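You operate a simulated robot arm through the tools that you are given. There is no shell and no other tool. Be economical: measure what you need, move in short steps, check, and stop when the job is done.

The job below is to be done with a simulated two-armed robot. You get a single attempt, and the scene is never put back.

JOB
Take the kit card and put it on the orange sheet. Fetch the yellow sponge and set it on top of the grey block on the top of the green cupboard. Take the lid off the clear tub on the top of the cream table and lay it down there. Lift the blue cap open. Any order will do.
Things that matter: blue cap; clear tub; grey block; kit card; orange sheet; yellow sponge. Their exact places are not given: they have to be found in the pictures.

The check looks at the end state, three seconds after you hand in, the way a careful person would. Anything else that was tipped, shoved, dropped, spilled or broken makes it a failure. Lids that push on must go on centred and level and be pressed home; caps that screw on are set level and turned clockwise until they are tight. Flat cloth is picked up by pressing the open fingertips on it (5 to 10 N) and closing them slowly along it; thin cloth reads only 2 to 8 mm in the jaws.

ROBOT AND FRAMES
Two 7-joint arms with fingered hands on one trunk, on a base that drives. Base frame: it is fixed to the floor where the robot stands at the start and does not move with it; the origin is under the middle of the robot, x ahead of it, y to its left, z up; the surface under the hand at the start is at about z = 0.88. Units: m, degrees, N and s.
The left shoulder is at the start at [0.07, 0.162, 1.246], the right one opposite. With the tool pointing down near the work surface each hand reaches from about 0.32 to 0.82 m from the robot's upright axis, wherever it stands, measured 20 degrees to its own side. Places, roughly: blue cap [0, 3.5, 1]; clear tub [-1.5, 0.5, 0.75]; grey block (15x8x6 cm) [-1.8, 3.5, 0.9]; kit card [0.5, -0.25, 1]; orange sheet [-3.25, 1.75, 0.75]; yellow sponge (7x5x4 cm) [-0.8, 3.6, 0.6]. Payload 4 kg a hand.
Tool frame (each hand has its own): the origin (TCP) lies between the finger pads and is the grasp point; the fingertips stand 0.026 m ahead of it; z points along the fingers, y is the line along which they close. Largest opening 0.132 m; the body of the gripper starts 0.073 m behind the TCP. The gripper is a hand of 4 fingers: y runs from the thumb to the fingers, the wrist lies at [0, 0, -0.224] in the tool frame, and closing takes about 1.5 s.
Orientation is that of the tool frame in the base frame, as [roll, pitch, yaw] about the fixed x, y, z axes, in that order (R = Rz(yaw) Ry(pitch) Rx(roll)). With the fingers straight down and closing along the base's y, the tool's x points along the base's -x, its y along +y and its z along -z.

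CONTROLS
- The arms move only by the tool step_arm. It takes "left_increments", "right_increments" or both (then of equal length, played together; a hand with none holds still); each is one flat list of numbers, 6 for each row, row after row: the shift along the base's x, y, z in m, then the turn, a rotation vector about the base's x, y, z in degrees. In form: [dx, dy, dz, rx, ry, rz, dx, dy, dz, rx, ry, rz, ...]. A call has 1 to 20 rows; each row shifts and turns the commanded pose from where the row before left it. "left_gripper" and "right_gripper" are, for a hand that has rows, the gripper command, from -1 (shut) to 1 (fully open), values between in proportion, set as the call begins (left out, the last holds). A row lasts 0.2 s, in which the tool goes at most 0.05 m and 8.6 degrees; a call with a longer step from one row to the next is refused whole, and so is a gripper value outside its range. A pose out of reach is approached as far as the arm can. The call stops where the force on the tool passes 40 N (or 10 N more than at its start, if that is more) or the arm is blocked; 0.2 s more then pass. The fingers move at their own pace (about 0.045 m/s each) and stop on an object; they squeeze with about 23 N. The grip force told is the motor's: it shows also when the fingers shut on nothing. Time passes only in rows, and 0.2 s behind the last, so rows that do not move let the fingers close. It gives the time, the measured TCP pose, the force on the tool (base axes), the opening and the grip force at its end, in the units of the frame above (readings bear some noise), with the torque about the TCP (base axes, N m) and any sound that the robot's microphone picked up.
- Cameras (640 x 400 px; columns grow to the right, rows downward): "scene" is now at [0.1225, -0.0303, 1.4744]; the picture's right is [-0.36, -0.93, 0.00], its down [-0.69, 0.26, -0.68] and it looks along [0.63, -0.24, -0.73] (base axes); focal length 269 px, centre (320, 200). "left" rides on the left gripper at [-0.073, 0.006, -0.094] in its tool frame; the picture's right is [-0.08, -1.00, 0.00], its down [0.78, -0.06, -0.62] and it looks along [0.61, -0.05, 0.79] (tool axes); focal length 230 px, centre (320, 200). "right" rides on the right gripper at [0.073, 0.006, -0.094] in its tool frame; the picture's right is [-0.08, 1.00, 0.00], its down [-0.78, -0.06, -0.62] and it looks along [-0.61, -0.05, 0.79] (tool axes); focal length 230 px, centre (320, 200).
- grab_frame(camera): a new picture of that camera. The clock stands still meanwhile.
- move_column(by): slides the trunk up (or, below 0, down) by that many m; the arms and the scene camera ride with it, the base frame stays. It gives what a move gives, with no picture.
- roll_base(legs): drives the robot by 1 to 6 legs, each [ahead, left, turn to the left] in m, m and degrees, along the robot's own axes; the way and the turn of a leg run together, so that a leg with both is an arc; at most 1.5 m and 180 degrees a leg. The arms and the cameras ride along, it lands a little off, and it stops where it bumps. It gives what a move gives.
- finger_targets(finger1, finger2, finger3, thumb_bend, hand): sets how far each is bent, from 0 (flat) to 100 (curled in); at 30 the hand is open as for a grip, at 70 the pads meet at the TCP. One left out holds its place. A second passes; each finger stops where it meets its share of the squeeze, and holds until it gets a number again. A gripper value or a shape takes the hand back. It gives what a move gives, with no picture; readings hold the bend of each and the force on the fingers (four entries, about 0 where the hand has none), thumb and palm.
- preshape(shape, hand): the hand has 4 fingers and takes this shape, open, in about a second: jaw (thumb against the fingers, like two jaws); tri (thumb and two fingers); tip (a fingertip pinch); poke (one finger out to press); point (the index stretched); flat (the hand flat); cup (the hand cupped); fist (a fist). The gripper value then closes the fingers along that shape, each until it touches; the sizes above hold for jaw. It gives what a move gives, with no picture.
- turn_head(pan, tilt): turns the head with the scene camera to pan (to the left, within 86 degrees either way) and tilt (down, from -29 to 69), counted from straight ahead of the robot. It gives what a move gives.
- probe_pixels(camera, pixels): for up to 12 pixels [column, row] of the newest picture of that camera ("zoom" is the newest enlarged one), the place [x, y, z] in the base frame of the surface seen there, good to about 0.002 m, but the place of the scene camera against the robot may be out by one fixed shift of up to 0.018 m in any direction. The clock stands still meanwhile.
- close_up(camera, box): a new picture of the part [left, top, right, bottom] of that camera's present view, enlarged. The clock stands still meanwhile.
- sign_off(): hands the job in; it is judged then, once.

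Work in short steps. Measure before you move; look again where a grasp or a placing could have gone wrong, and mend it. You have 110 turns and 92 pictures in all, those below and enlarged ones among them. Open the grippers and draw the arms clear of the work before you hand the job in, unless the task says otherwise.

The tools are called after "Call:" by a JSON object that holds its "api" and its "payload". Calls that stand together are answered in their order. step_arm: Moves the arms, as the interface text tells. Its arguments: {"type":"object","properties":{"left_increments":{"type":"array","items":{"type":"number"}},"left_gripper":{"type":"number"},"right_increments":{"type":"array","items":{"type":"number"}},"right_gripper":{"type":"number"}},"required":[]} The other tools are called the same way: move_column (by) slides the trunk up or down; preshape (shape, hand) gives the hand a shape; finger_targets (finger1, finger2, finger3, thumb_bend, hand) moves the fingers one by one; roll_base (legs) drives the base; turn_head (pan, tilt) turns the head that bears the scene camera; grab_frame (camera) takes a picture; probe_pixels (camera, pixels) gives the place of the surface under pixels of a picture; close_up (camera, box) takes an enlarged picture of a part of a camera's view; sign_off () hands the job in.

At the start:

```text
clock: 0.0
left_position: [0.409, 0.0331, 1.1053]
left_orientation: [180.0, 0.0, -180.0]
left_contact_force: [-0.1, 0.1, -0.5]
left_wrist_torque: [-0.01, 0.02, 0.02]
left_gripper_width: 0.132
left_grip_force: 0.1
left_shape: jaw
left_bend: [30.0, 30.0, 30.0, 30.0]
left_finger forces: [0.0, 0.1, 0.0, 0.1, 0.0, 0.0]
right_position: [0.4395, -0.3439, 1.0529]
right_orientation: [-179.9, 0.0, -180.0]
right_contact_force: [-0.9, 0.1, 0.3]
right_wrist_torque: [-0.02, 0.01, -0.04]
right_gripper_width: 0.1318
right_grip_force: 0.2
right_shape: jaw
right_bend: [30.0, 30.0, 30.0, 30.0]
right_finger forces: [0.0, 0.1, 0.0, 0.0, 0.1, 0.0]
trunk travel left (down, up): [-0.725, 0.215]
robot x, y, heading: [0.0005, -0.0012, -0.0]
head pan, tilt: [-20.9, 47.3]
```

scene: 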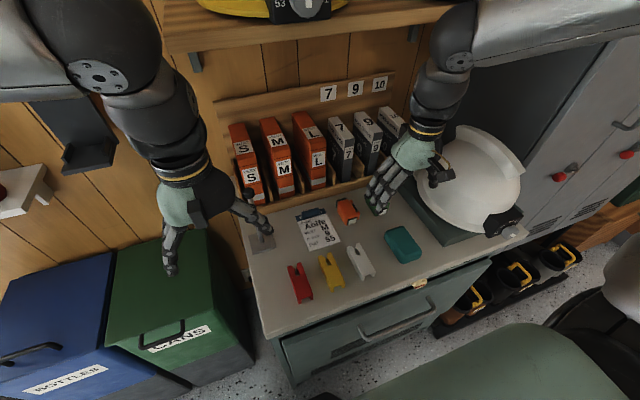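
right: 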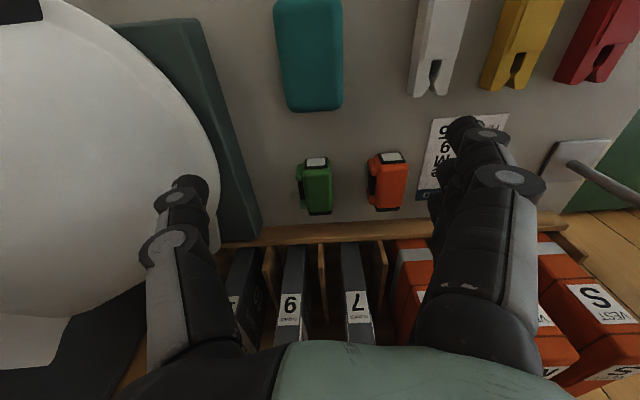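
left: 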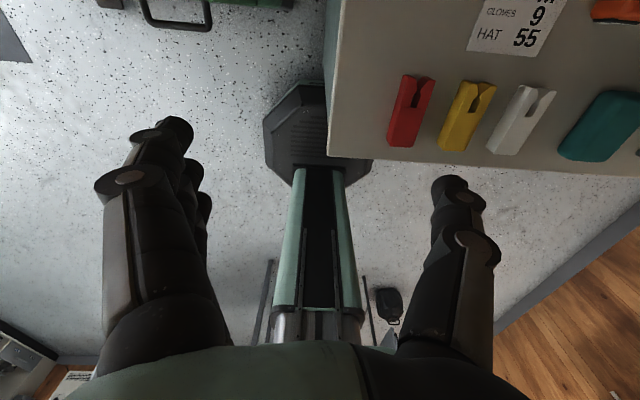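

The kit card lies near scene pixel (320,230). I zoom in on it and probe it.

Call:
{"api": "close_up", "payload": {"camera": "scene", "box": [220, 170, 440, 310]}}

Call:
{"api": "probe_pixels", "payload": {"camera": "scene", "pixels": [[320, 232], [298, 217], [331, 209], [340, 242], [307, 250], [312, 213], [300, 283], [345, 212], [260, 243], [262, 320]]}}

```text
2.86 times, centred on (330, 240) of scene
```

zoom: 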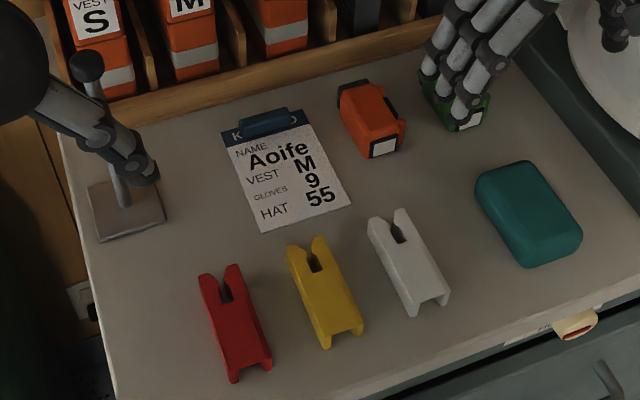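

```text
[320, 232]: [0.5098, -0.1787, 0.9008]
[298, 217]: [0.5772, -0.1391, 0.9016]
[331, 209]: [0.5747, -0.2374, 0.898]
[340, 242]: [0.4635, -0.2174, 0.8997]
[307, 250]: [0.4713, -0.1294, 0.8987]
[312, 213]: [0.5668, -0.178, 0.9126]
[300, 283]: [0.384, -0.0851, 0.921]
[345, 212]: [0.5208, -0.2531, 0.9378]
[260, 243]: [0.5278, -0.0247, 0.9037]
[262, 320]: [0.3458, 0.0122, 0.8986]
```

I compare the right camera's probing with the scene's to get the shift.

Call:
{"api": "probe_pixels", "payload": {"camera": "right", "pixels": [[250, 130], [437, 125], [424, 195], [505, 115], [388, 160], [310, 60], [547, 145], [372, 185], [330, 225], [401, 185]]}}

Call:
{"api": "probe_pixels", "payload": {"camera": "scene", "pixels": [[402, 245], [275, 247], [345, 200]]}}

```text
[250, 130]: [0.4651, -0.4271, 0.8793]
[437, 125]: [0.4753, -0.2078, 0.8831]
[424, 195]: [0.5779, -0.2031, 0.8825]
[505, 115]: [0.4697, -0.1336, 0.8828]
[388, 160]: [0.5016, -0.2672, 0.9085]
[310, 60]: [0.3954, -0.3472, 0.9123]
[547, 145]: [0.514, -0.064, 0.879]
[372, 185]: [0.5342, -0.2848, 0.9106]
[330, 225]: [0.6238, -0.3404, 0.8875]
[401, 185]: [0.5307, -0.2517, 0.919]
```

```text
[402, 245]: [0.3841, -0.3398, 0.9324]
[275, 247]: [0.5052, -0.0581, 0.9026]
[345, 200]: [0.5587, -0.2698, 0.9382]
```

Scene = truth + about (−0.01, −0.008, +0.017). The clip is near (0.577,−0.170,0.895), so I move the right hand above it, partly closed, to look.

Call:
{"api": "step_arm", "payload": {"right_increments": [0.02, 0.04, 0.0, 0, 0, 0, 0.02, 0.045, 0, 0, 0, 0, 0.02, 0.045, 0, 0, 0, 0, 0.02, 0.044, 0, 0, 0, 0, 0.02, 0, 0, 0, 0, 0, 0, 0, 0, 0, 0, 0], "right_gripper": 0.4}}

Call:
{"api": "grab_frame", "payload": {"camera": "right"}}

Call:
{"api": "grab_frame", "payload": {"camera": "scene"}}

```text
clock: 1.6
left_position: [0.3728, -0.0029, 1.1169]
left_orientation: [179.7, 1.6, 177.1]
left_contact_force: [-0.4, -0.1, -0.6]
left_wrist_torque: [0.02, 0.01, -0.02]
left_gripper_width: 0.1319
left_grip_force: 0.1
left_shape: jaw
left_bend: [30.0, 30.0, 30.0, 30.0]
left_finger forces: [0.0, 0.1, 0.0, 0.0, 0.0, 0.0]
right_position: [0.4755, -0.2118, 1.0615]
right_orientation: [-179.6, 1.0, -179.9]
right_contact_force: [0.3, 0.1, 0.3]
right_wrist_torque: [0.01, 0.01, 0.0]
right_gripper_width: 0.0924
right_grip_force: 0.1
right_shape: jaw
right_bend: [67.0, 67.0, 67.0, 64.0]
right_finger forces: [0.0, 0.0, 0.1, 0.0, 0.0, 0.0]
right hand out of reach, approached as far as the arm can: row 5
trunk travel left (down, up): [-0.725, 0.215]
robot x, y, heading: [-0.0117, -0.0135, -2.9]
head pan, tilt: [-20.9, 47.3]
stopped in row 6 (right hand): the arm was blocked; the commanded pose is now the measured one
```

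```text
87 pictures are left
```

right: 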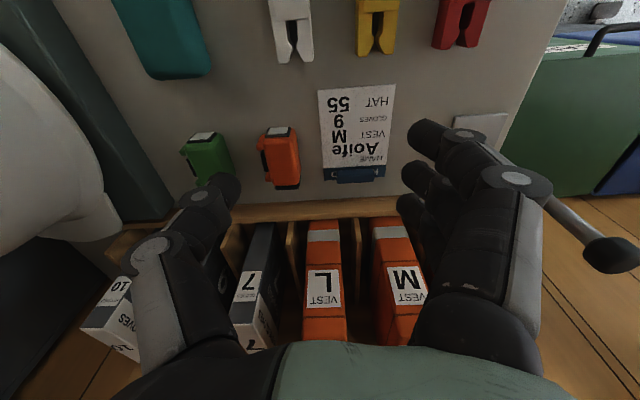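

```text
86 pictures are left
```

scene: 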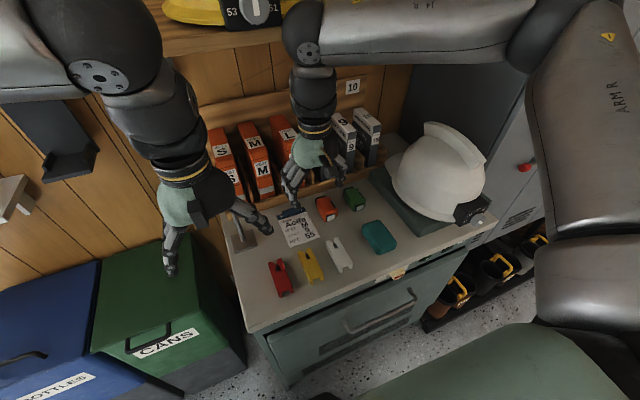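

The arm was blocked, apparently against the shelf overhead, and it nudged the base. I probe the shelf and boxes before moving.

Call:
{"api": "probe_pixels", "payload": {"camera": "scene", "pixels": [[230, 40], [200, 25], [235, 32], [180, 38], [275, 150], [250, 135], [325, 120], [314, 45], [300, 170], [290, 213], [325, 130], [190, 10]]}}

Call:
{"api": "turn_head", "payload": {"pan": -10, "tilt": 10}}

Call:
{"api": "grab_frame", "payload": {"camera": "scene"}}

```text
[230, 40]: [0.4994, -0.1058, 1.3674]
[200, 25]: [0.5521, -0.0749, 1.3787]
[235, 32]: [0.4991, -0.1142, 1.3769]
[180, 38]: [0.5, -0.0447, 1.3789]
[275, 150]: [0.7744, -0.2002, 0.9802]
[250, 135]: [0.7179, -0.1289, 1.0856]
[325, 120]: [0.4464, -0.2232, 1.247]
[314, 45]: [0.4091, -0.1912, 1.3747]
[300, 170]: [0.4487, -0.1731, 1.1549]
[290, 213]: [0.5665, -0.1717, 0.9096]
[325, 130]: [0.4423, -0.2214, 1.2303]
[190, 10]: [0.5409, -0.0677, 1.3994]
```

```text
clock: 2.6
left_position: [0.3716, -0.0002, 1.117]
left_orientation: [179.8, 1.7, 177.3]
left_contact_force: [0.2, -0.4, -0.7]
left_wrist_torque: [0.05, 0.02, 0.0]
left_gripper_width: 0.1319
left_grip_force: 0.1
left_shape: jaw
left_bend: [30.0, 30.0, 30.0, 30.0]
left_finger forces: [0.1, 0.0, 0.0, 0.1, 0.0, 0.0]
right_position: [0.4758, -0.2121, 1.0618]
right_orientation: [-179.4, 1.2, 179.7]
right_contact_force: [0.3, 1.1, 0.1]
right_wrist_torque: [0.0, -0.04, 0.0]
right_gripper_width: 0.0926
right_grip_force: 0.1
right_shape: jaw
right_bend: [67.0, 67.0, 67.0, 64.0]
right_finger forces: [0.1, 0.0, 0.1, 0.0, 0.0, 0.0]
trunk travel left (down, up): [-0.725, 0.215]
robot x, y, heading: [-0.0077, -0.0152, -3.0]
head pan, tilt: [-10.0, 10.0]
```

```text
85 pictures are left
```

scene: 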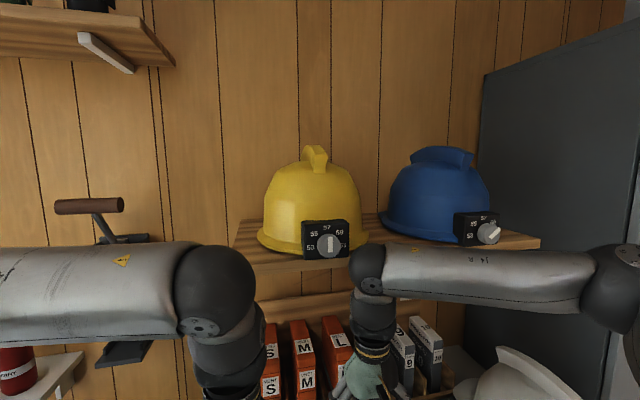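

The shelf's front edge is at x≈0.51, z≈1.35, and the wrist bumped it. I back off, lower the trunk by 0.1 so the forearm passes under, then look.

Call:
{"api": "step_arm", "payload": {"right_increments": [-0.03, 0, 0, 0, 0, 0, -0.02, 0, 0, 0, 0, 0, 0, 0, 0, 0, 0, 0]}}

Call:
{"api": "move_column", "payload": {"by": -0.1}}

Call:
{"api": "turn_head", "payload": {"pan": -20, "tilt": 40}}

Call:
{"api": "grab_frame", "payload": {"camera": "scene"}}

Call:
{"api": "grab_frame", "payload": {"camera": "right"}}

```text
clock: 3.4
left_position: [0.399, 0.002, 1.1077]
left_orientation: [180.0, 0.2, 177.4]
left_contact_force: [-0.1, 0.2, 0.0]
left_wrist_torque: [0.01, 0.01, 0.04]
left_gripper_width: 0.1317
left_grip_force: 0.1
left_shape: jaw
left_bend: [30.0, 30.0, 30.0, 30.0]
left_finger forces: [0.1, 0.1, 0.1, 0.0, 0.1, 0.0]
right_position: [0.4552, -0.2129, 1.0477]
right_orientation: [-179.6, -0.7, 178.9]
right_contact_force: [-0.7, 0.7, -0.2]
right_wrist_torque: [0.02, -0.02, 0.02]
right_gripper_width: 0.0927
right_grip_force: 0.0
right_shape: jaw
right_bend: [67.0, 67.0, 67.0, 64.0]
right_finger forces: [0.0, 0.0, 0.0, 0.0, 0.0, 0.0]
trunk travel left (down, up): [-0.725, 0.215]
robot x, y, heading: [-0.0047, -0.0152, -2.5]
head pan, tilt: [-10.0, 10.0]
```

```text
clock: 4.8
left_position: [0.4022, 0.0013, 1.0039]
left_orientation: [180.0, 0.0, 177.4]
left_contact_force: [0.2, 0.8, -0.2]
left_wrist_torque: [0.01, 0.0, 0.0]
left_gripper_width: 0.1321
left_grip_force: 0.1
left_shape: jaw
left_bend: [30.0, 30.0, 30.0, 30.0]
left_finger forces: [0.0, 0.1, 0.0, 0.0, 0.0, 0.0]
right_position: [0.458, -0.2127, 0.9459]
right_orientation: [-179.6, -0.7, 179.1]
right_contact_force: [-0.1, 0.1, -0.5]
right_wrist_torque: [0.0, 0.0, -0.04]
right_gripper_width: 0.0924
right_grip_force: 0.0
right_shape: jaw
right_bend: [67.0, 67.0, 67.0, 64.0]
right_finger forces: [0.0, 0.1, 0.0, 0.0, 0.0, 0.0]
trunk travel left (down, up): [-0.625, 0.315]
robot x, y, heading: [-0.0117, -0.0163, -2.7]
head pan, tilt: [-10.0, 10.0]
```

```text
clock: 5.7
left_position: [0.4023, 0.0014, 1.0053]
left_orientation: [179.9, 0.0, 177.4]
left_contact_force: [-0.3, -0.4, -0.4]
left_wrist_torque: [0.04, -0.01, 0.0]
left_gripper_width: 0.1318
left_grip_force: 0.1
left_shape: jaw
left_bend: [30.0, 30.0, 30.0, 30.0]
left_finger forces: [0.0, 0.0, 0.0, 0.0, 0.0, 0.0]
right_position: [0.4596, -0.2126, 0.9457]
right_orientation: [-179.5, -0.6, 179.1]
right_contact_force: [-0.6, 1.0, -0.4]
right_wrist_torque: [0.0, 0.0, -0.02]
right_gripper_width: 0.0928
right_grip_force: 0.1
right_shape: jaw
right_bend: [67.0, 67.0, 67.0, 64.0]
right_finger forces: [0.0, 0.1, 0.0, 0.0, 0.0, 0.0]
trunk travel left (down, up): [-0.625, 0.315]
robot x, y, heading: [-0.009, -0.0124, -2.4]
head pan, tilt: [-20.0, 40.0]
```

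```text
84 pictures are left
```

scene: 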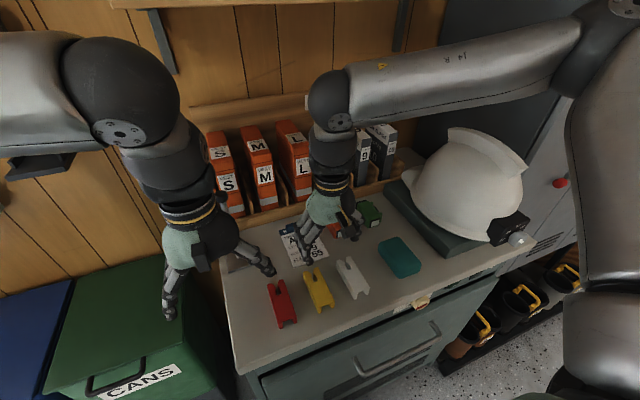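

```text
83 pictures are left
```

right: 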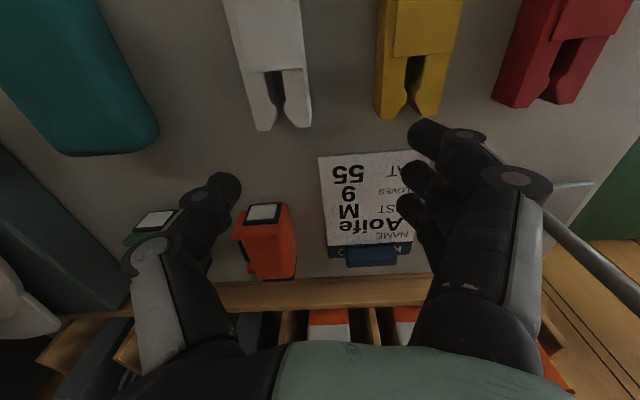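

Now the hand is well under the shelf. I probe the clip (around pixel (370,257)) and the bar behind.

Call:
{"api": "probe_pixels", "payload": {"camera": "right", "pixels": [[348, 257], [395, 254], [370, 250], [370, 264], [329, 253], [325, 200], [380, 283], [380, 300], [265, 240], [295, 240], [340, 180]]}}

Call:
{"api": "close_up", "payload": {"camera": "right", "box": [290, 140, 450, 300]}}

```text
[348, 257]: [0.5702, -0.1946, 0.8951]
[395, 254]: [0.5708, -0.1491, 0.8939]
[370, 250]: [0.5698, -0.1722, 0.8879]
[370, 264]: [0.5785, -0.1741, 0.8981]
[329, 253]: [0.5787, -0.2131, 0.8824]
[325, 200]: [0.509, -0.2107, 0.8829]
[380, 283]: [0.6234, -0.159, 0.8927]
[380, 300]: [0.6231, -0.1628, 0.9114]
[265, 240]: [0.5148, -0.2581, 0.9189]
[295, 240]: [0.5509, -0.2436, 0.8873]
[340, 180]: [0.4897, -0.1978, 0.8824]
```

```text
2.50 times, centred on (370, 220) of right
```

zoom: 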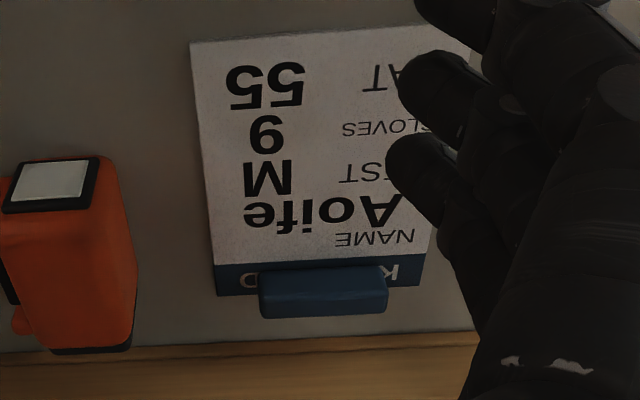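

The clip spans y −0.195…−0.149 at x≈0.578, with its top at z≈0.90. I move above it, then descend.

Call:
{"api": "step_arm", "payload": {"right_increments": [0, 0.041, 0.008, 0, 0, 0, 0.04, 0, 0, 0, 0, 0, 0.04, 0, 0, 0, 0, 0, 0.038, 0, 0, 0, 0, 0, 0, 0, 0, 0, 0, 0], "right_gripper": 0.25}}

Call:
{"api": "grab_frame", "payload": {"camera": "right"}}

```text
clock: 6.9
left_position: [0.4013, 0.0013, 1.0064]
left_orientation: [-179.9, 0.1, 177.4]
left_contact_force: [-0.5, 0.4, 0.7]
left_wrist_torque: [0.01, 0.01, 0.02]
left_gripper_width: 0.1319
left_grip_force: 0.1
left_shape: jaw
left_bend: [30.0, 30.0, 30.0, 30.0]
left_finger forces: [0.1, 0.0, 0.0, 0.0, 0.1, 0.0]
right_position: [0.5278, -0.2309, 0.9484]
right_orientation: [-179.8, -0.4, 179.1]
right_contact_force: [-0.7, -1.0, -0.2]
right_wrist_torque: [-0.01, 0.03, 0.01]
right_gripper_width: 0.083
right_grip_force: 0.0
right_shape: jaw
right_bend: [71.0, 71.0, 71.0, 68.0]
right_finger forces: [0.1, 0.0, 0.0, 0.0, 0.0, 0.1]
right hand out of reach, approached as far as the arm can: row 1, 2, 3, 4
trunk travel left (down, up): [-0.625, 0.315]
robot x, y, heading: [-0.006, -0.0195, -2.5]
head pan, tilt: [-20.0, 40.0]
```

```text
81 pictures are left
```

right: 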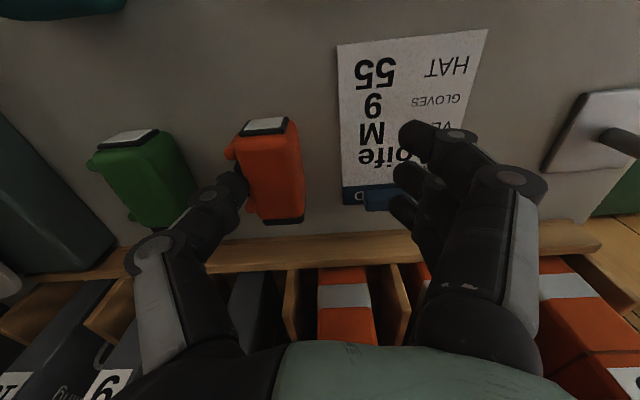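

The inward reach is limited, so I lift, back off, and shift the base 0.17 m to the left.

Call:
{"api": "step_arm", "payload": {"right_increments": [0, 0, 0.045, 0, 0, 0, -0.045, 0, 0.01, 0, 0, 0, -0.045, -0.02, 0, 0, 0, 0, -0.03, -0.03, 0, 0, 0, 0, 0, 0, 0, 0, 0, 0]}}

Call:
{"api": "roll_base", "payload": {"legs": [[0, 0.17, 2.5]]}}

Call:
{"api": "grab_frame", "payload": {"camera": "right"}}

Call:
{"api": "grab_frame", "payload": {"camera": "scene"}}

```text
clock: 8.1
left_position: [0.4038, 0.0011, 1.0051]
left_orientation: [179.9, -0.2, 177.5]
left_contact_force: [0.3, 0.5, -0.7]
left_wrist_torque: [0.01, 0.0, 0.01]
left_gripper_width: 0.1321
left_grip_force: 0.0
left_shape: jaw
left_bend: [30.0, 30.0, 30.0, 30.0]
left_finger forces: [0.1, 0.0, 0.0, 0.0, 0.0, 0.0]
right_position: [0.3994, -0.2894, 0.9981]
right_orientation: [-179.5, -0.7, 179.1]
right_contact_force: [-0.7, 0.0, 0.1]
right_wrist_torque: [-0.05, 0.0, -0.01]
right_gripper_width: 0.0827
right_grip_force: 0.1
right_shape: jaw
right_bend: [71.0, 71.0, 71.0, 68.0]
right_finger forces: [0.0, 0.0, 0.1, 0.0, 0.0, 0.0]
right hand out of reach, approached as far as the arm can: row 1
trunk travel left (down, up): [-0.625, 0.315]
robot x, y, heading: [-0.0073, -0.0146, -2.5]
head pan, tilt: [-20.0, 40.0]
```

```text
clock: 9.6
left_position: [0.4041, 0.1857, 1.0055]
left_orientation: [-179.9, -0.1, 179.9]
left_contact_force: [0.0, 0.2, 0.2]
left_wrist_torque: [0.06, 0.02, 0.03]
left_gripper_width: 0.1318
left_grip_force: 0.0
left_shape: jaw
left_bend: [30.0, 30.0, 30.0, 30.0]
left_finger forces: [0.0, 0.0, 0.1, 0.1, 0.0, 0.0]
right_position: [0.4152, -0.105, 0.9972]
right_orientation: [-179.6, -0.8, -178.4]
right_contact_force: [0.0, 0.9, 0.7]
right_wrist_torque: [-0.03, 0.01, -0.01]
right_gripper_width: 0.083
right_grip_force: 0.0
right_shape: jaw
right_bend: [71.0, 71.0, 71.0, 68.0]
right_finger forces: [0.0, 0.1, 0.0, 0.0, 0.0, 0.1]
trunk travel left (down, up): [-0.625, 0.315]
robot x, y, heading: [-0.0024, 0.151, 0.1]
head pan, tilt: [-20.0, 40.0]
```

```text
80 pictures are left
```

right: 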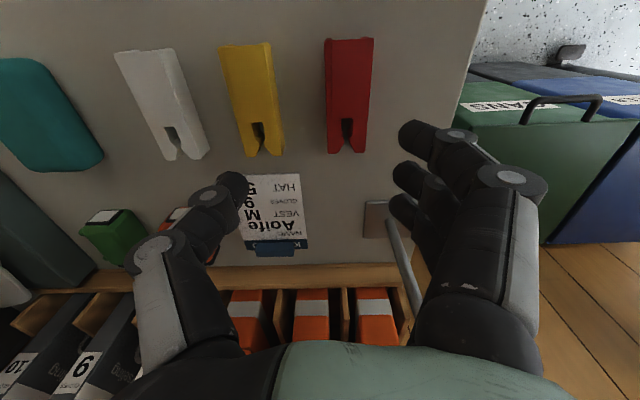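

```text
79 pictures are left
```

scene: 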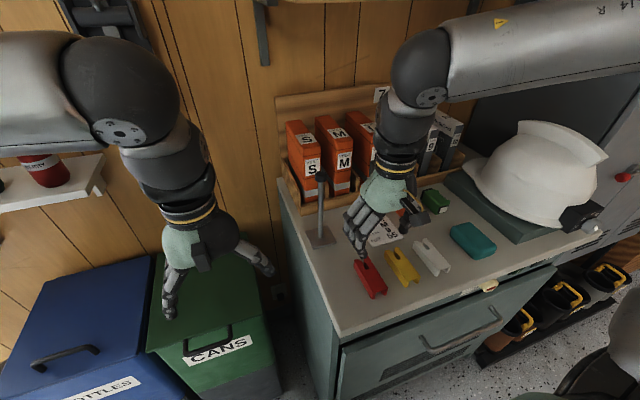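

I move right-and-forward to above the clip at (0.578,−0.172), staying at z≈0.96.

Call:
{"api": "step_arm", "payload": {"right_increments": [0, -0.034, 0, 0, 0, -1.6, 0, -0.033, 0, 0, 0, 0, 0.04, 0, -0.03, 0, 0, 0, 0.04, 0, 0, 0, 0, 0, 0.04, 0, 0, 0, 0, 0, 0.042, 0, 0, 0, 0, 0, 0, 0, 0, 0, 0, 0]}}

Call:
{"api": "grab_frame", "payload": {"camera": "right"}}

```text
clock: 11.2
left_position: [0.4031, 0.1857, 1.0069]
left_orientation: [180.0, 0.0, 180.0]
left_contact_force: [-0.1, -0.6, -0.1]
left_wrist_torque: [0.0, 0.0, -0.01]
left_gripper_width: 0.1319
left_grip_force: 0.1
left_shape: jaw
left_bend: [30.0, 30.0, 30.0, 30.0]
left_finger forces: [0.0, 0.1, 0.1, 0.1, 0.0, 0.0]
right_position: [0.5761, -0.1717, 0.967]
right_orientation: [-179.7, -0.6, -180.0]
right_contact_force: [-0.7, 0.1, 0.0]
right_wrist_torque: [-0.02, -0.01, -0.01]
right_gripper_width: 0.083
right_grip_force: 0.0
right_shape: jaw
right_bend: [71.0, 71.0, 71.0, 68.0]
right_finger forces: [0.0, 0.0, 0.1, 0.0, 0.0, 0.1]
trunk travel left (down, up): [-0.625, 0.315]
robot x, y, heading: [-0.0048, 0.1557, 0.1]
head pan, tilt: [-20.0, 40.0]
```

```text
78 pictures are left
```

right: 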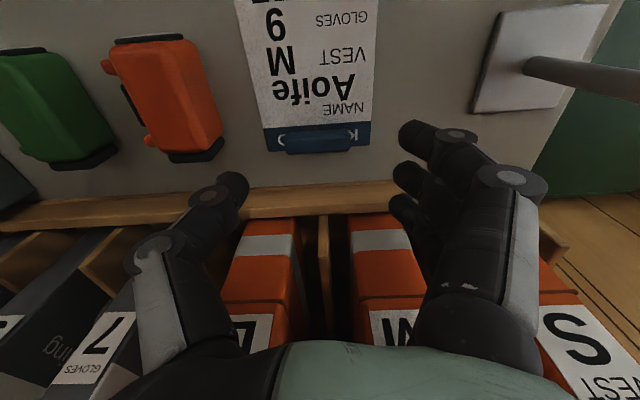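

Aligned: the clip at (320,140) sits under the finger midline. I descend to z≈0.912.

Call:
{"api": "step_arm", "payload": {"right_increments": [-0.001, 0, -0.02, 0, 0, 0, 0, 0, -0.02, 0, 0, 0, 0, 0, -0.008, 0, 0, 0, 0, 0, -0.007, 0, 0, 0, 0, 0, 0, 0, 0, 0]}}

Call:
{"api": "grab_frame", "payload": {"camera": "right"}}

```text
clock: 12.4
left_position: [0.4051, 0.1865, 1.005]
left_orientation: [-180.0, 0.0, 180.0]
left_contact_force: [0.0, -0.2, 0.1]
left_wrist_torque: [-0.02, -0.01, -0.01]
left_gripper_width: 0.1321
left_grip_force: 0.0
left_shape: jaw
left_bend: [30.0, 30.0, 30.0, 30.0]
left_finger forces: [0.0, 0.0, 0.0, 0.1, 0.0, 0.1]
right_position: [0.5749, -0.172, 0.912]
right_orientation: [-179.7, -0.7, 180.0]
right_contact_force: [0.0, 0.0, 0.6]
right_wrist_torque: [-0.02, -0.03, -0.01]
right_gripper_width: 0.0831
right_grip_force: 0.1
right_shape: jaw
right_bend: [71.0, 71.0, 71.0, 68.0]
right_finger forces: [0.0, 0.0, 0.0, 0.0, 0.0, 0.0]
trunk travel left (down, up): [-0.625, 0.315]
robot x, y, heading: [-0.0023, 0.1517, -0.3]
head pan, tilt: [-20.0, 40.0]
```

```text
77 pictures are left
```

right: 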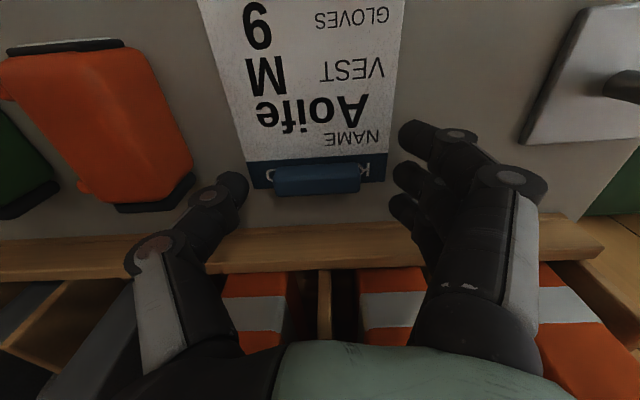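

Fingers straddle the clip; closing now.

Call:
{"api": "step_arm", "payload": {"right_increments": [0, 0, -0.002, 0, 0, 0, 0, 0, 0, 0, 0, 0, 0, 0, 0, 0, 0, 0, 0, 0, 0, 0, 0, 0, 0, 0, 0, 0, 0, 0, 0, 0, 0, 0, 0, 0, 0, 0, 0, 0, 0, 0], "right_gripper": -1}}

Call:
{"api": "grab_frame", "payload": {"camera": "right"}}

```text
clock: 14.0
left_position: [0.4039, 0.1859, 1.0061]
left_orientation: [180.0, 0.0, 179.9]
left_contact_force: [-0.3, -0.7, 0.5]
left_wrist_torque: [0.02, 0.0, -0.02]
left_gripper_width: 0.1316
left_grip_force: 0.1
left_shape: jaw
left_bend: [30.0, 30.0, 30.0, 30.0]
left_finger forces: [0.1, 0.1, 0.1, 0.1, 0.0, 0.0]
right_position: [0.5764, -0.172, 0.911]
right_orientation: [-179.5, -0.6, 180.0]
right_contact_force: [0.2, -1.0, 5.0]
right_wrist_torque: [0.17, 0.02, 0.01]
right_gripper_width: 0.0224
right_grip_force: 22.8
right_shape: jaw
right_bend: [67.0, 73.0, 67.0, 72.0]
right_finger forces: [0.1, 14.8, 0.0, 0.0, 13.9, 0.0]
trunk travel left (down, up): [-0.625, 0.315]
robot x, y, heading: [-0.0044, 0.1533, 0.1]
head pan, tilt: [-20.0, 40.0]
```

```text
76 pictures are left
```

right: 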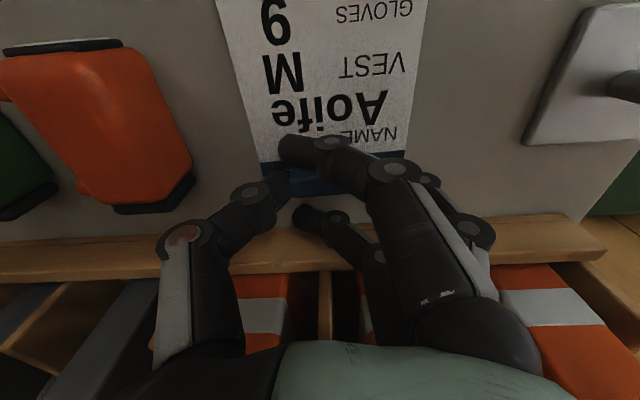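

The middle finger and thumb report about 14 N on the clip. I lift a little and check.

Call:
{"api": "step_arm", "payload": {"right_increments": [0, 0, 0.01, 0, 0, 0, 0, 0, 0.02, 0, 0, 0, 0, 0, 0.02, 0, 0, 0, 0, 0, 0, 0, 0, 0]}}

Call:
{"api": "grab_frame", "payload": {"camera": "right"}}

```text
clock: 15.0
left_position: [0.4056, 0.1868, 1.0051]
left_orientation: [-180.0, 0.0, -180.0]
left_contact_force: [-0.6, 0.2, 0.4]
left_wrist_torque: [-0.02, 0.02, 0.0]
left_gripper_width: 0.1318
left_grip_force: 0.1
left_shape: jaw
left_bend: [30.0, 30.0, 30.0, 30.0]
left_finger forces: [0.0, 0.1, 0.0, 0.1, 0.0, 0.0]
right_position: [0.5752, -0.1718, 0.9618]
right_orientation: [-179.6, -0.7, 180.0]
right_contact_force: [0.2, 0.4, 1.1]
right_wrist_torque: [0.02, 0.0, -0.02]
right_gripper_width: 0.0221
right_grip_force: 23.1
right_shape: jaw
right_bend: [67.0, 72.0, 67.0, 72.0]
right_finger forces: [0.0, 12.6, 0.1, 0.1, 13.8, 0.1]
trunk travel left (down, up): [-0.625, 0.315]
robot x, y, heading: [-0.0042, 0.1528, -0.1]
head pan, tilt: [-20.0, 40.0]
```

```text
75 pictures are left
```

right: 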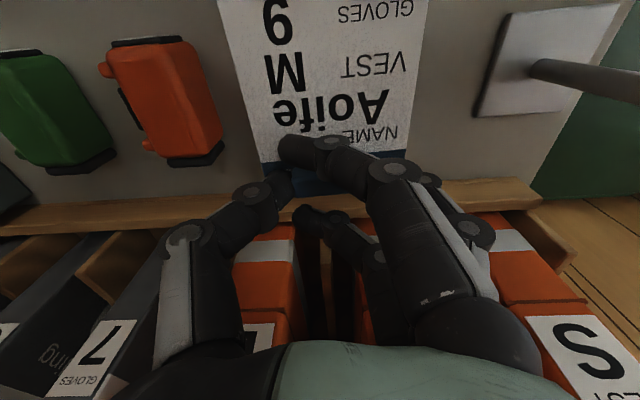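

The card is held. I retract from under the shelf and bring the left arm back too.

Call:
{"api": "step_arm", "payload": {"right_increments": [-0.045, 0, 0.01, 0, 0, 0, -0.045, 0, 0.01, 0, 0, 0, -0.045, 0, 0.01, 0, 0, 0, -0.04, 0, 0, 0, 0, 0, 0, 0, 0, 0, 0, 0], "left_increments": [-0.02, 0, 0, 0, 0, 0, -0.02, 0, 0, 0, 0, 0, -0.02, 0, 0, 0, 0, 0, 0, 0, 0, 0, 0, 0, 0, 0, 0, 0, 0, 0]}}

Call:
{"api": "turn_head", "payload": {"pan": 80, "tilt": 25}}

Call:
{"api": "grab_frame", "payload": {"camera": "scene"}}

Call:
{"api": "turn_head", "payload": {"pan": -80, "tilt": 25}}

Call:
{"api": "grab_frame", "payload": {"camera": "scene"}}

```text
clock: 16.2
left_position: [0.3443, 0.1864, 1.006]
left_orientation: [180.0, -0.1, 179.9]
left_contact_force: [0.1, -0.1, -0.6]
left_wrist_torque: [0.04, 0.03, 0.0]
left_gripper_width: 0.132
left_grip_force: 0.1
left_shape: jaw
left_bend: [30.0, 30.0, 30.0, 30.0]
left_finger forces: [0.0, 0.0, 0.0, 0.0, 0.0, 0.1]
right_position: [0.4009, -0.1697, 0.9913]
right_orientation: [-179.5, -0.7, 180.0]
right_contact_force: [0.0, -0.1, -0.2]
right_wrist_torque: [-0.01, 0.01, 0.01]
right_gripper_width: 0.022
right_grip_force: 23.3
right_shape: jaw
right_bend: [67.0, 72.0, 67.0, 72.0]
right_finger forces: [0.0, 12.6, 0.0, 0.0, 13.8, 0.0]
trunk travel left (down, up): [-0.625, 0.315]
robot x, y, heading: [-0.0057, 0.1514, -0.2]
head pan, tilt: [-20.0, 40.0]
```

```text
clock: 17.9
left_position: [0.3443, 0.1862, 1.0064]
left_orientation: [180.0, 0.0, -180.0]
left_contact_force: [-0.6, 0.4, -0.1]
left_wrist_torque: [0.02, -0.02, -0.01]
left_gripper_width: 0.132
left_grip_force: 0.0
left_shape: jaw
left_bend: [30.0, 30.0, 30.0, 30.0]
left_finger forces: [0.0, 0.1, 0.1, 0.0, 0.0, 0.0]
right_position: [0.3996, -0.1714, 0.9914]
right_orientation: [-179.6, -0.7, 180.0]
right_contact_force: [0.9, -0.2, -0.4]
right_wrist_torque: [0.0, -0.03, 0.0]
right_gripper_width: 0.0219
right_grip_force: 23.3
right_shape: jaw
right_bend: [67.0, 72.0, 67.0, 72.0]
right_finger forces: [0.0, 12.5, 0.1, 0.0, 13.9, 0.0]
trunk travel left (down, up): [-0.625, 0.315]
robot x, y, heading: [-0.0006, 0.1496, -0.2]
head pan, tilt: [80.0, 25.0]
```

```text
74 pictures are left
```

scene: 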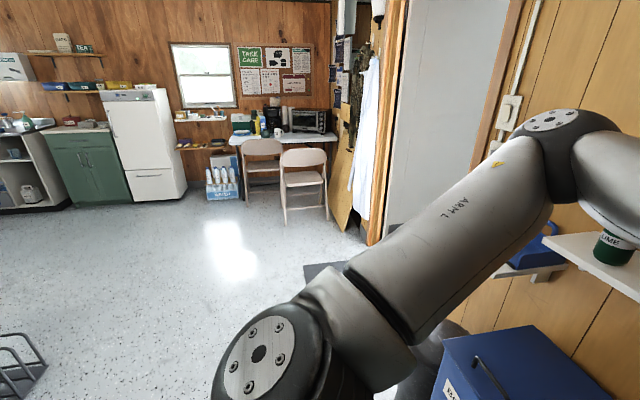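

```text
clock: 20.4
left_position: [0.3426, 0.187, 1.0052]
left_orientation: [179.9, 0.0, 179.9]
left_contact_force: [0.4, 0.3, 0.1]
left_wrist_torque: [0.02, 0.01, 0.01]
left_gripper_width: 0.1319
left_grip_force: 0.1
left_shape: jaw
left_bend: [30.0, 30.0, 30.0, 30.0]
left_finger forces: [0.0, 0.1, 0.0, 0.0, 0.0, 0.0]
right_position: [0.3995, -0.1709, 0.9914]
right_orientation: [-179.6, -0.7, 180.0]
right_contact_force: [0.3, -0.8, -0.8]
right_wrist_torque: [-0.01, -0.02, 0.02]
right_gripper_width: 0.0218
right_grip_force: 23.3
right_shape: jaw
right_bend: [67.0, 72.0, 67.0, 72.0]
right_finger forces: [0.0, 12.5, 0.1, 0.0, 13.8, 0.0]
trunk travel left (down, up): [-0.625, 0.315]
robot x, y, heading: [-0.0051, 0.1525, 0.2]
head pan, tilt: [-80.0, 25.0]
```

```text
73 pictures are left
```

scene: 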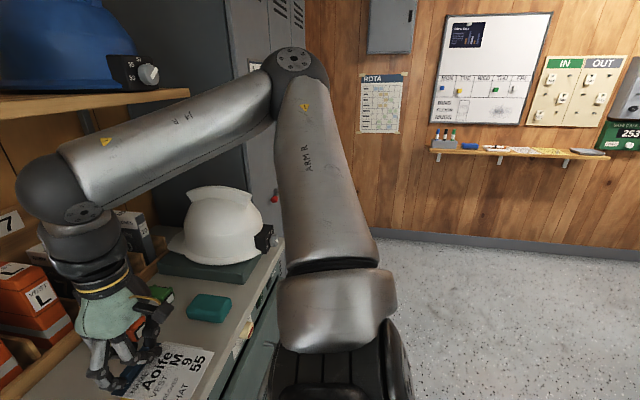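

The kitchen side lies to the left (along +y). I back off 0.45 m and turn left 90° to survey it.

Call:
{"api": "roll_base", "payload": {"legs": [[-0.45, 0, 0], [0, 0, 90]]}}

Call:
{"api": "turn_head", "payload": {"pan": 0, "tilt": 20}}

Call:
{"api": "grab_frame", "payload": {"camera": "scene"}}

Call:
{"api": "turn_head", "payload": {"pan": 75, "tilt": 25}}

Call:
{"api": "grab_frame", "payload": {"camera": "scene"}}

```text
clock: 26.9
left_position: [-0.4866, 0.5018, 1.0051]
left_orientation: [180.0, -0.1, -90.9]
left_contact_force: [0.3, -0.5, -0.1]
left_wrist_torque: [0.01, 0.02, -0.01]
left_gripper_width: 0.1319
left_grip_force: 0.0
left_shape: jaw
left_bend: [30.0, 30.0, 30.0, 30.0]
left_finger forces: [0.0, 0.0, 0.0, 0.0, 0.0, 0.0]
right_position: [-0.13, 0.5536, 0.9912]
right_orientation: [-179.6, -0.7, -90.9]
right_contact_force: [0.8, 0.2, 0.3]
right_wrist_torque: [0.03, 0.04, -0.01]
right_gripper_width: 0.0217
right_grip_force: 23.2
right_shape: jaw
right_bend: [67.0, 72.0, 67.0, 72.0]
right_finger forces: [0.0, 12.3, 0.0, 0.0, 13.6, 0.1]
trunk travel left (down, up): [-0.625, 0.315]
robot x, y, heading: [-0.4581, 0.1556, 89.1]
head pan, tilt: [-80.0, 25.0]
```

```text
clock: 28.4
left_position: [-0.4869, 0.5019, 1.0051]
left_orientation: [-179.9, 0.1, -90.9]
left_contact_force: [-1.0, 0.4, -0.1]
left_wrist_torque: [0.04, 0.01, -0.03]
left_gripper_width: 0.1318
left_grip_force: 0.0
left_shape: jaw
left_bend: [30.0, 30.0, 30.0, 30.0]
left_finger forces: [0.0, 0.0, 0.0, 0.0, 0.0, 0.0]
right_position: [-0.1293, 0.5532, 0.9919]
right_orientation: [-179.6, -0.7, -90.9]
right_contact_force: [-0.1, -0.1, -0.2]
right_wrist_torque: [0.0, -0.01, 0.01]
right_gripper_width: 0.0219
right_grip_force: 23.0
right_shape: jaw
right_bend: [67.0, 72.0, 67.0, 72.0]
right_finger forces: [0.1, 12.3, 0.0, 0.0, 13.5, 0.0]
trunk travel left (down, up): [-0.625, 0.315]
robot x, y, heading: [-0.4587, 0.1543, 88.9]
head pan, tilt: [0.0, 20.0]
```

```text
72 pictures are left
```

scene: 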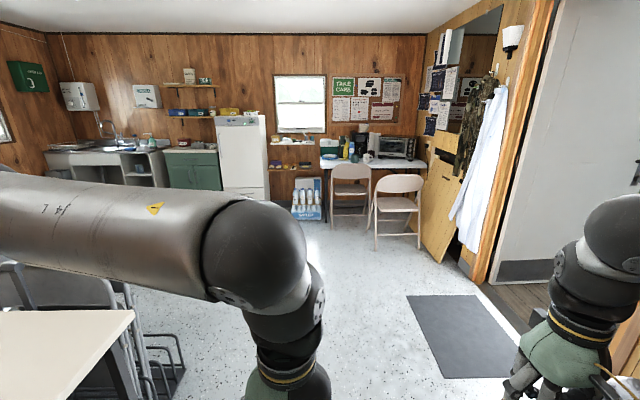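

```text
clock: 29.9
left_position: [-0.4866, 0.502, 1.0053]
left_orientation: [-180.0, 0.1, -90.9]
left_contact_force: [-0.7, 0.8, 0.7]
left_wrist_torque: [0.01, 0.01, 0.03]
left_gripper_width: 0.132
left_grip_force: 0.2
left_shape: jaw
left_bend: [30.0, 30.0, 30.0, 30.0]
left_finger forces: [0.0, 0.1, 0.0, 0.1, 0.1, 0.0]
right_position: [-0.1294, 0.5528, 0.9906]
right_orientation: [-179.5, -0.7, -90.8]
right_contact_force: [-0.4, -0.5, 0.5]
right_wrist_torque: [-0.02, 0.01, 0.01]
right_gripper_width: 0.0219
right_grip_force: 23.1
right_shape: jaw
right_bend: [67.0, 72.0, 67.0, 72.0]
right_finger forces: [0.0, 12.3, 0.1, 0.0, 13.6, 0.1]
trunk travel left (down, up): [-0.625, 0.315]
robot x, y, heading: [-0.4583, 0.1565, 88.9]
head pan, tilt: [75.0, 25.0]
```

```text
71 pictures are left
```

scene: 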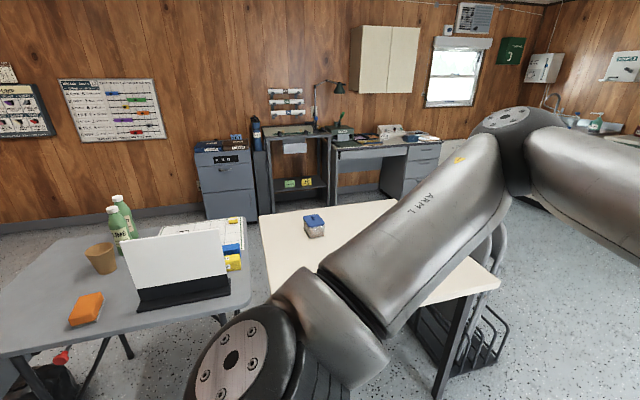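

The clear tub with a blue lid stands on the cream table at (313,225). I probe it, the table edges, and the far desk to build a map.

Call:
{"api": "probe_pixels", "payload": {"camera": "scene", "pixels": [[313, 219], [313, 232], [270, 215], [392, 203], [495, 280], [285, 292], [420, 137], [340, 150], [400, 134], [225, 240], [345, 140], [440, 260]]}}

Call:
{"api": "close_up", "payload": {"camera": "scene", "box": [260, 80, 460, 240]}}

Call:
{"api": "turn_head", "payload": {"pan": 45, "tilt": 35}}

Call:
{"api": "grab_frame", "payload": {"camera": "scene"}}

```text
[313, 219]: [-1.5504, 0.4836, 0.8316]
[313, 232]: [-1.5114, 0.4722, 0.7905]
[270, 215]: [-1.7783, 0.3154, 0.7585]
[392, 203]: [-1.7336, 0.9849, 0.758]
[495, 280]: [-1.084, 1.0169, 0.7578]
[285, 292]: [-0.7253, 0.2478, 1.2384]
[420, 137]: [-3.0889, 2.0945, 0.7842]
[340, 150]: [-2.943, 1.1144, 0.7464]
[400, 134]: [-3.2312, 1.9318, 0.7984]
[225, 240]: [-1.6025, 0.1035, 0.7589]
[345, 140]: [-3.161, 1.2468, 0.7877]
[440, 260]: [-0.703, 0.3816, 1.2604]
```

```text
2.50 times, centred on (360, 160) of scene
```

zoom: 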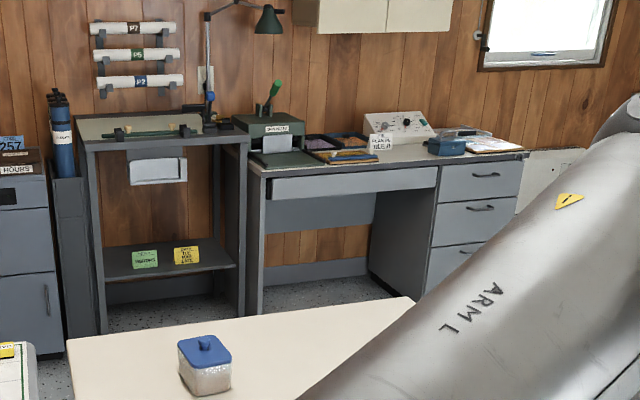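

```text
clock: 30.9
left_position: [-0.4874, 0.5026, 1.006]
left_orientation: [-180.0, 0.1, -91.0]
left_contact_force: [0.4, -0.7, 0.0]
left_wrist_torque: [-0.01, 0.0, -0.04]
left_gripper_width: 0.1319
left_grip_force: 0.1
left_shape: jaw
left_bend: [30.0, 30.0, 30.0, 30.0]
left_finger forces: [0.0, 0.0, 0.0, 0.1, 0.1, 0.0]
right_position: [-0.1296, 0.5529, 0.9917]
right_orientation: [-179.6, -0.7, -90.8]
right_contact_force: [-0.3, -0.7, 0.5]
right_wrist_torque: [0.04, -0.01, 0.01]
right_gripper_width: 0.0218
right_grip_force: 23.2
right_shape: jaw
right_bend: [67.0, 72.0, 67.0, 72.0]
right_finger forces: [0.0, 12.3, 0.0, 0.1, 13.4, 0.0]
trunk travel left (down, up): [-0.625, 0.315]
robot x, y, heading: [-0.4599, 0.1506, 89.0]
head pan, tilt: [45.0, 35.0]
```

```text
69 pictures are left
```

scene: 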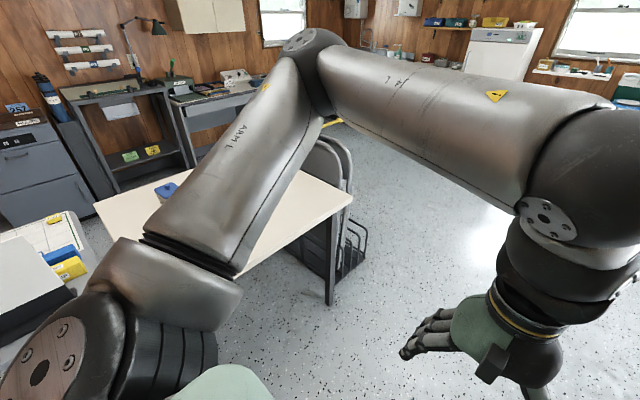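

The tub is near (−1.54,0.48) with its lid top at z≈0.81; the table spans x −1.78…−1.08, y 0.3…1.0. I raise the trunk for clearance, then drive to face the table.

Call:
{"api": "move_column", "payload": {"by": 0.1}}

Call:
{"api": "roll_base", "payload": {"legs": [[0.57, 0, 0], [0, 0, 91]]}}

Call:
{"api": "turn_head", "payload": {"pan": 0, "tilt": 50}}

Call:
{"api": "grab_frame", "payload": {"camera": "scene"}}

Call:
{"api": "grab_frame", "payload": {"camera": "left"}}

```text
clock: 32.2
left_position: [-0.4874, 0.5014, 1.1066]
left_orientation: [-180.0, 0.0, -90.9]
left_contact_force: [0.0, 0.6, 0.4]
left_wrist_torque: [0.02, 0.02, 0.03]
left_gripper_width: 0.1319
left_grip_force: 0.1
left_shape: jaw
left_bend: [30.0, 30.0, 30.0, 30.0]
left_finger forces: [0.0, 0.0, 0.0, 0.1, 0.1, 0.0]
right_position: [-0.1303, 0.553, 1.0907]
right_orientation: [-179.6, -0.7, -90.7]
right_contact_force: [0.6, -0.1, -0.1]
right_wrist_torque: [0.0, 0.03, 0.01]
right_gripper_width: 0.0219
right_grip_force: 23.2
right_shape: jaw
right_bend: [67.0, 72.0, 67.0, 72.0]
right_finger forces: [0.1, 12.3, 0.1, 0.1, 13.5, 0.0]
trunk travel left (down, up): [-0.725, 0.215]
robot x, y, heading: [-0.4592, 0.1519, 89.0]
head pan, tilt: [45.0, 35.0]
```

```text
clock: 39.3
left_position: [-0.7966, 0.6868, 1.1059]
left_orientation: [-179.9, -0.1, 0.1]
left_contact_force: [0.2, 0.6, 0.2]
left_wrist_torque: [-0.01, -0.05, 0.03]
left_gripper_width: 0.1322
left_grip_force: 0.1
left_shape: jaw
left_bend: [30.0, 30.0, 30.0, 30.0]
left_finger forces: [0.1, 0.0, 0.1, 0.1, 0.0, 0.0]
right_position: [-0.8536, 1.0416, 1.0901]
right_orientation: [-179.6, -0.7, 0.0]
right_contact_force: [1.5, 0.8, 0.2]
right_wrist_torque: [0.01, 0.03, -0.02]
right_gripper_width: 0.0217
right_grip_force: 23.0
right_shape: jaw
right_bend: [67.0, 72.0, 67.0, 72.0]
right_finger forces: [0.0, 12.3, 0.1, 0.1, 13.0, 0.0]
trunk travel left (down, up): [-0.725, 0.215]
robot x, y, heading: [-0.4522, 0.7167, 179.9]
head pan, tilt: [45.0, 35.0]
```

```text
clock: 40.4
left_position: [-0.7974, 0.686, 1.1058]
left_orientation: [-179.9, 0.0, 0.0]
left_contact_force: [0.1, -0.2, 0.2]
left_wrist_torque: [-0.01, 0.0, 0.0]
left_gripper_width: 0.132
left_grip_force: 0.0
left_shape: jaw
left_bend: [30.0, 30.0, 30.0, 30.0]
left_finger forces: [0.0, 0.0, 0.1, 0.0, 0.0, 0.0]
right_position: [-0.8536, 1.0414, 1.091]
right_orientation: [-179.6, -0.7, -0.1]
right_contact_force: [0.8, -0.4, 0.0]
right_wrist_torque: [0.01, 0.01, -0.01]
right_gripper_width: 0.0219
right_grip_force: 23.2
right_shape: jaw
right_bend: [67.0, 72.0, 67.0, 72.0]
right_finger forces: [0.0, 12.3, 0.1, 0.0, 13.1, 0.0]
trunk travel left (down, up): [-0.725, 0.215]
robot x, y, heading: [-0.4526, 0.7158, 180.0]
head pan, tilt: [0.0, 50.0]
```

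```text
68 pictures are left
```

scene: 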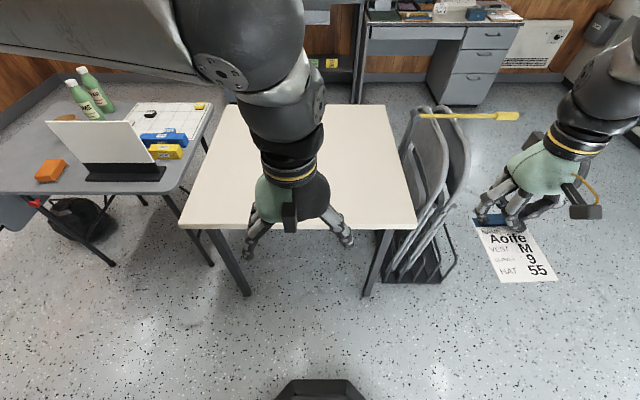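

```text
67 pictures are left
```

left: 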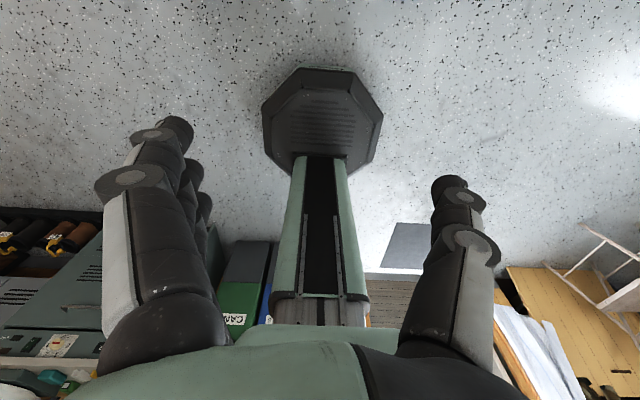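

I probe the chair tops, the yellow stick, the table corners and the robot's foot before driving in.

Call:
{"api": "probe_pixels", "payload": {"camera": "scene", "pixels": [[425, 110], [455, 117], [510, 116], [182, 225], [415, 226], [450, 270], [230, 265], [375, 265], [395, 110], [300, 130]]}}

Call:
{"api": "probe_pixels", "payload": {"camera": "left", "pixels": [[322, 72], [262, 115], [383, 115], [322, 120], [310, 160], [330, 50]]}}

```text
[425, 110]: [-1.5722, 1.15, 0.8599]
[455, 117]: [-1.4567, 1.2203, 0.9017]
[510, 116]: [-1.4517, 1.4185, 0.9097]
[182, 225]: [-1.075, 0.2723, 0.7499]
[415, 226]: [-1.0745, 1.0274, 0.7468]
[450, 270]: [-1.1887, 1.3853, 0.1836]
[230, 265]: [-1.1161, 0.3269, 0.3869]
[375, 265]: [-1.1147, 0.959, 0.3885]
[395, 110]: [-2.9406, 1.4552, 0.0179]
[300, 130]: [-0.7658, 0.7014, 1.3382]
```

```text
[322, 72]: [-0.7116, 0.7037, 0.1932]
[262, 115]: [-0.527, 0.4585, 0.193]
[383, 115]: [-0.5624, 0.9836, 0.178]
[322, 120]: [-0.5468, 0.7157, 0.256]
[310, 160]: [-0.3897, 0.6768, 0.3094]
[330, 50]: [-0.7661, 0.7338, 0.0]
```

Foot half-width is about 0.26 and the table legs are at y 0.33/0.96. I centre at y≈0.64 and drive to x≈−0.85.

Call:
{"api": "roll_base", "payload": {"legs": [[0, 0.075, 0], [0.4, 0, 0]]}}

Call:
{"api": "turn_head", "payload": {"pan": 18, "tilt": 45}}

Call:
{"api": "grab_frame", "payload": {"camera": "scene"}}

```text
clock: 43.5
left_position: [-1.1946, 0.6124, 1.1049]
left_orientation: [180.0, 0.0, -0.3]
left_contact_force: [0.0, -0.4, -0.1]
left_wrist_torque: [0.02, -0.01, -0.01]
left_gripper_width: 0.1323
left_grip_force: 0.0
left_shape: jaw
left_bend: [30.0, 30.0, 30.0, 30.0]
left_finger forces: [0.0, 0.1, 0.1, 0.0, 0.0, 0.0]
right_position: [-1.2499, 0.9688, 1.0912]
right_orientation: [-179.6, -0.6, -0.2]
right_contact_force: [-0.1, 0.1, -0.4]
right_wrist_torque: [-0.02, 0.01, -0.02]
right_gripper_width: 0.0217
right_grip_force: 22.9
right_shape: jaw
right_bend: [67.0, 72.0, 67.0, 72.0]
right_finger forces: [0.0, 12.4, 0.0, 0.0, 13.1, 0.0]
trunk travel left (down, up): [-0.725, 0.215]
robot x, y, heading: [-0.8501, 0.642, 179.5]
head pan, tilt: [0.0, 50.0]
```

```text
clock: 44.4
left_position: [-1.1957, 0.6131, 1.106]
left_orientation: [-179.9, 0.1, -0.3]
left_contact_force: [0.1, 0.4, 0.4]
left_wrist_torque: [-0.04, -0.01, 0.01]
left_gripper_width: 0.132
left_grip_force: 0.1
left_shape: jaw
left_bend: [30.0, 30.0, 30.0, 30.0]
left_finger forces: [0.0, 0.0, 0.0, 0.1, 0.1, 0.0]
right_position: [-1.2515, 0.9685, 1.0913]
right_orientation: [-179.5, -0.7, -0.2]
right_contact_force: [0.5, 0.9, -0.2]
right_wrist_torque: [0.0, 0.01, -0.03]
right_gripper_width: 0.0216
right_grip_force: 22.6
right_shape: jaw
right_bend: [67.0, 72.0, 67.0, 72.0]
right_finger forces: [0.0, 12.4, 0.0, 0.0, 13.1, 0.0]
trunk travel left (down, up): [-0.725, 0.215]
robot x, y, heading: [-0.8504, 0.6468, 179.7]
head pan, tilt: [18.0, 45.0]
```

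```text
66 pictures are left
```

scene: 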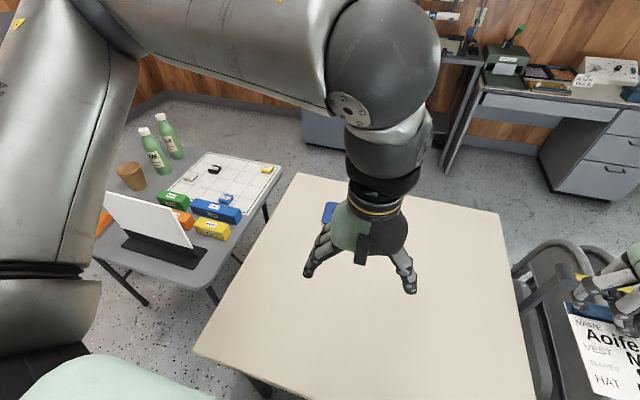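

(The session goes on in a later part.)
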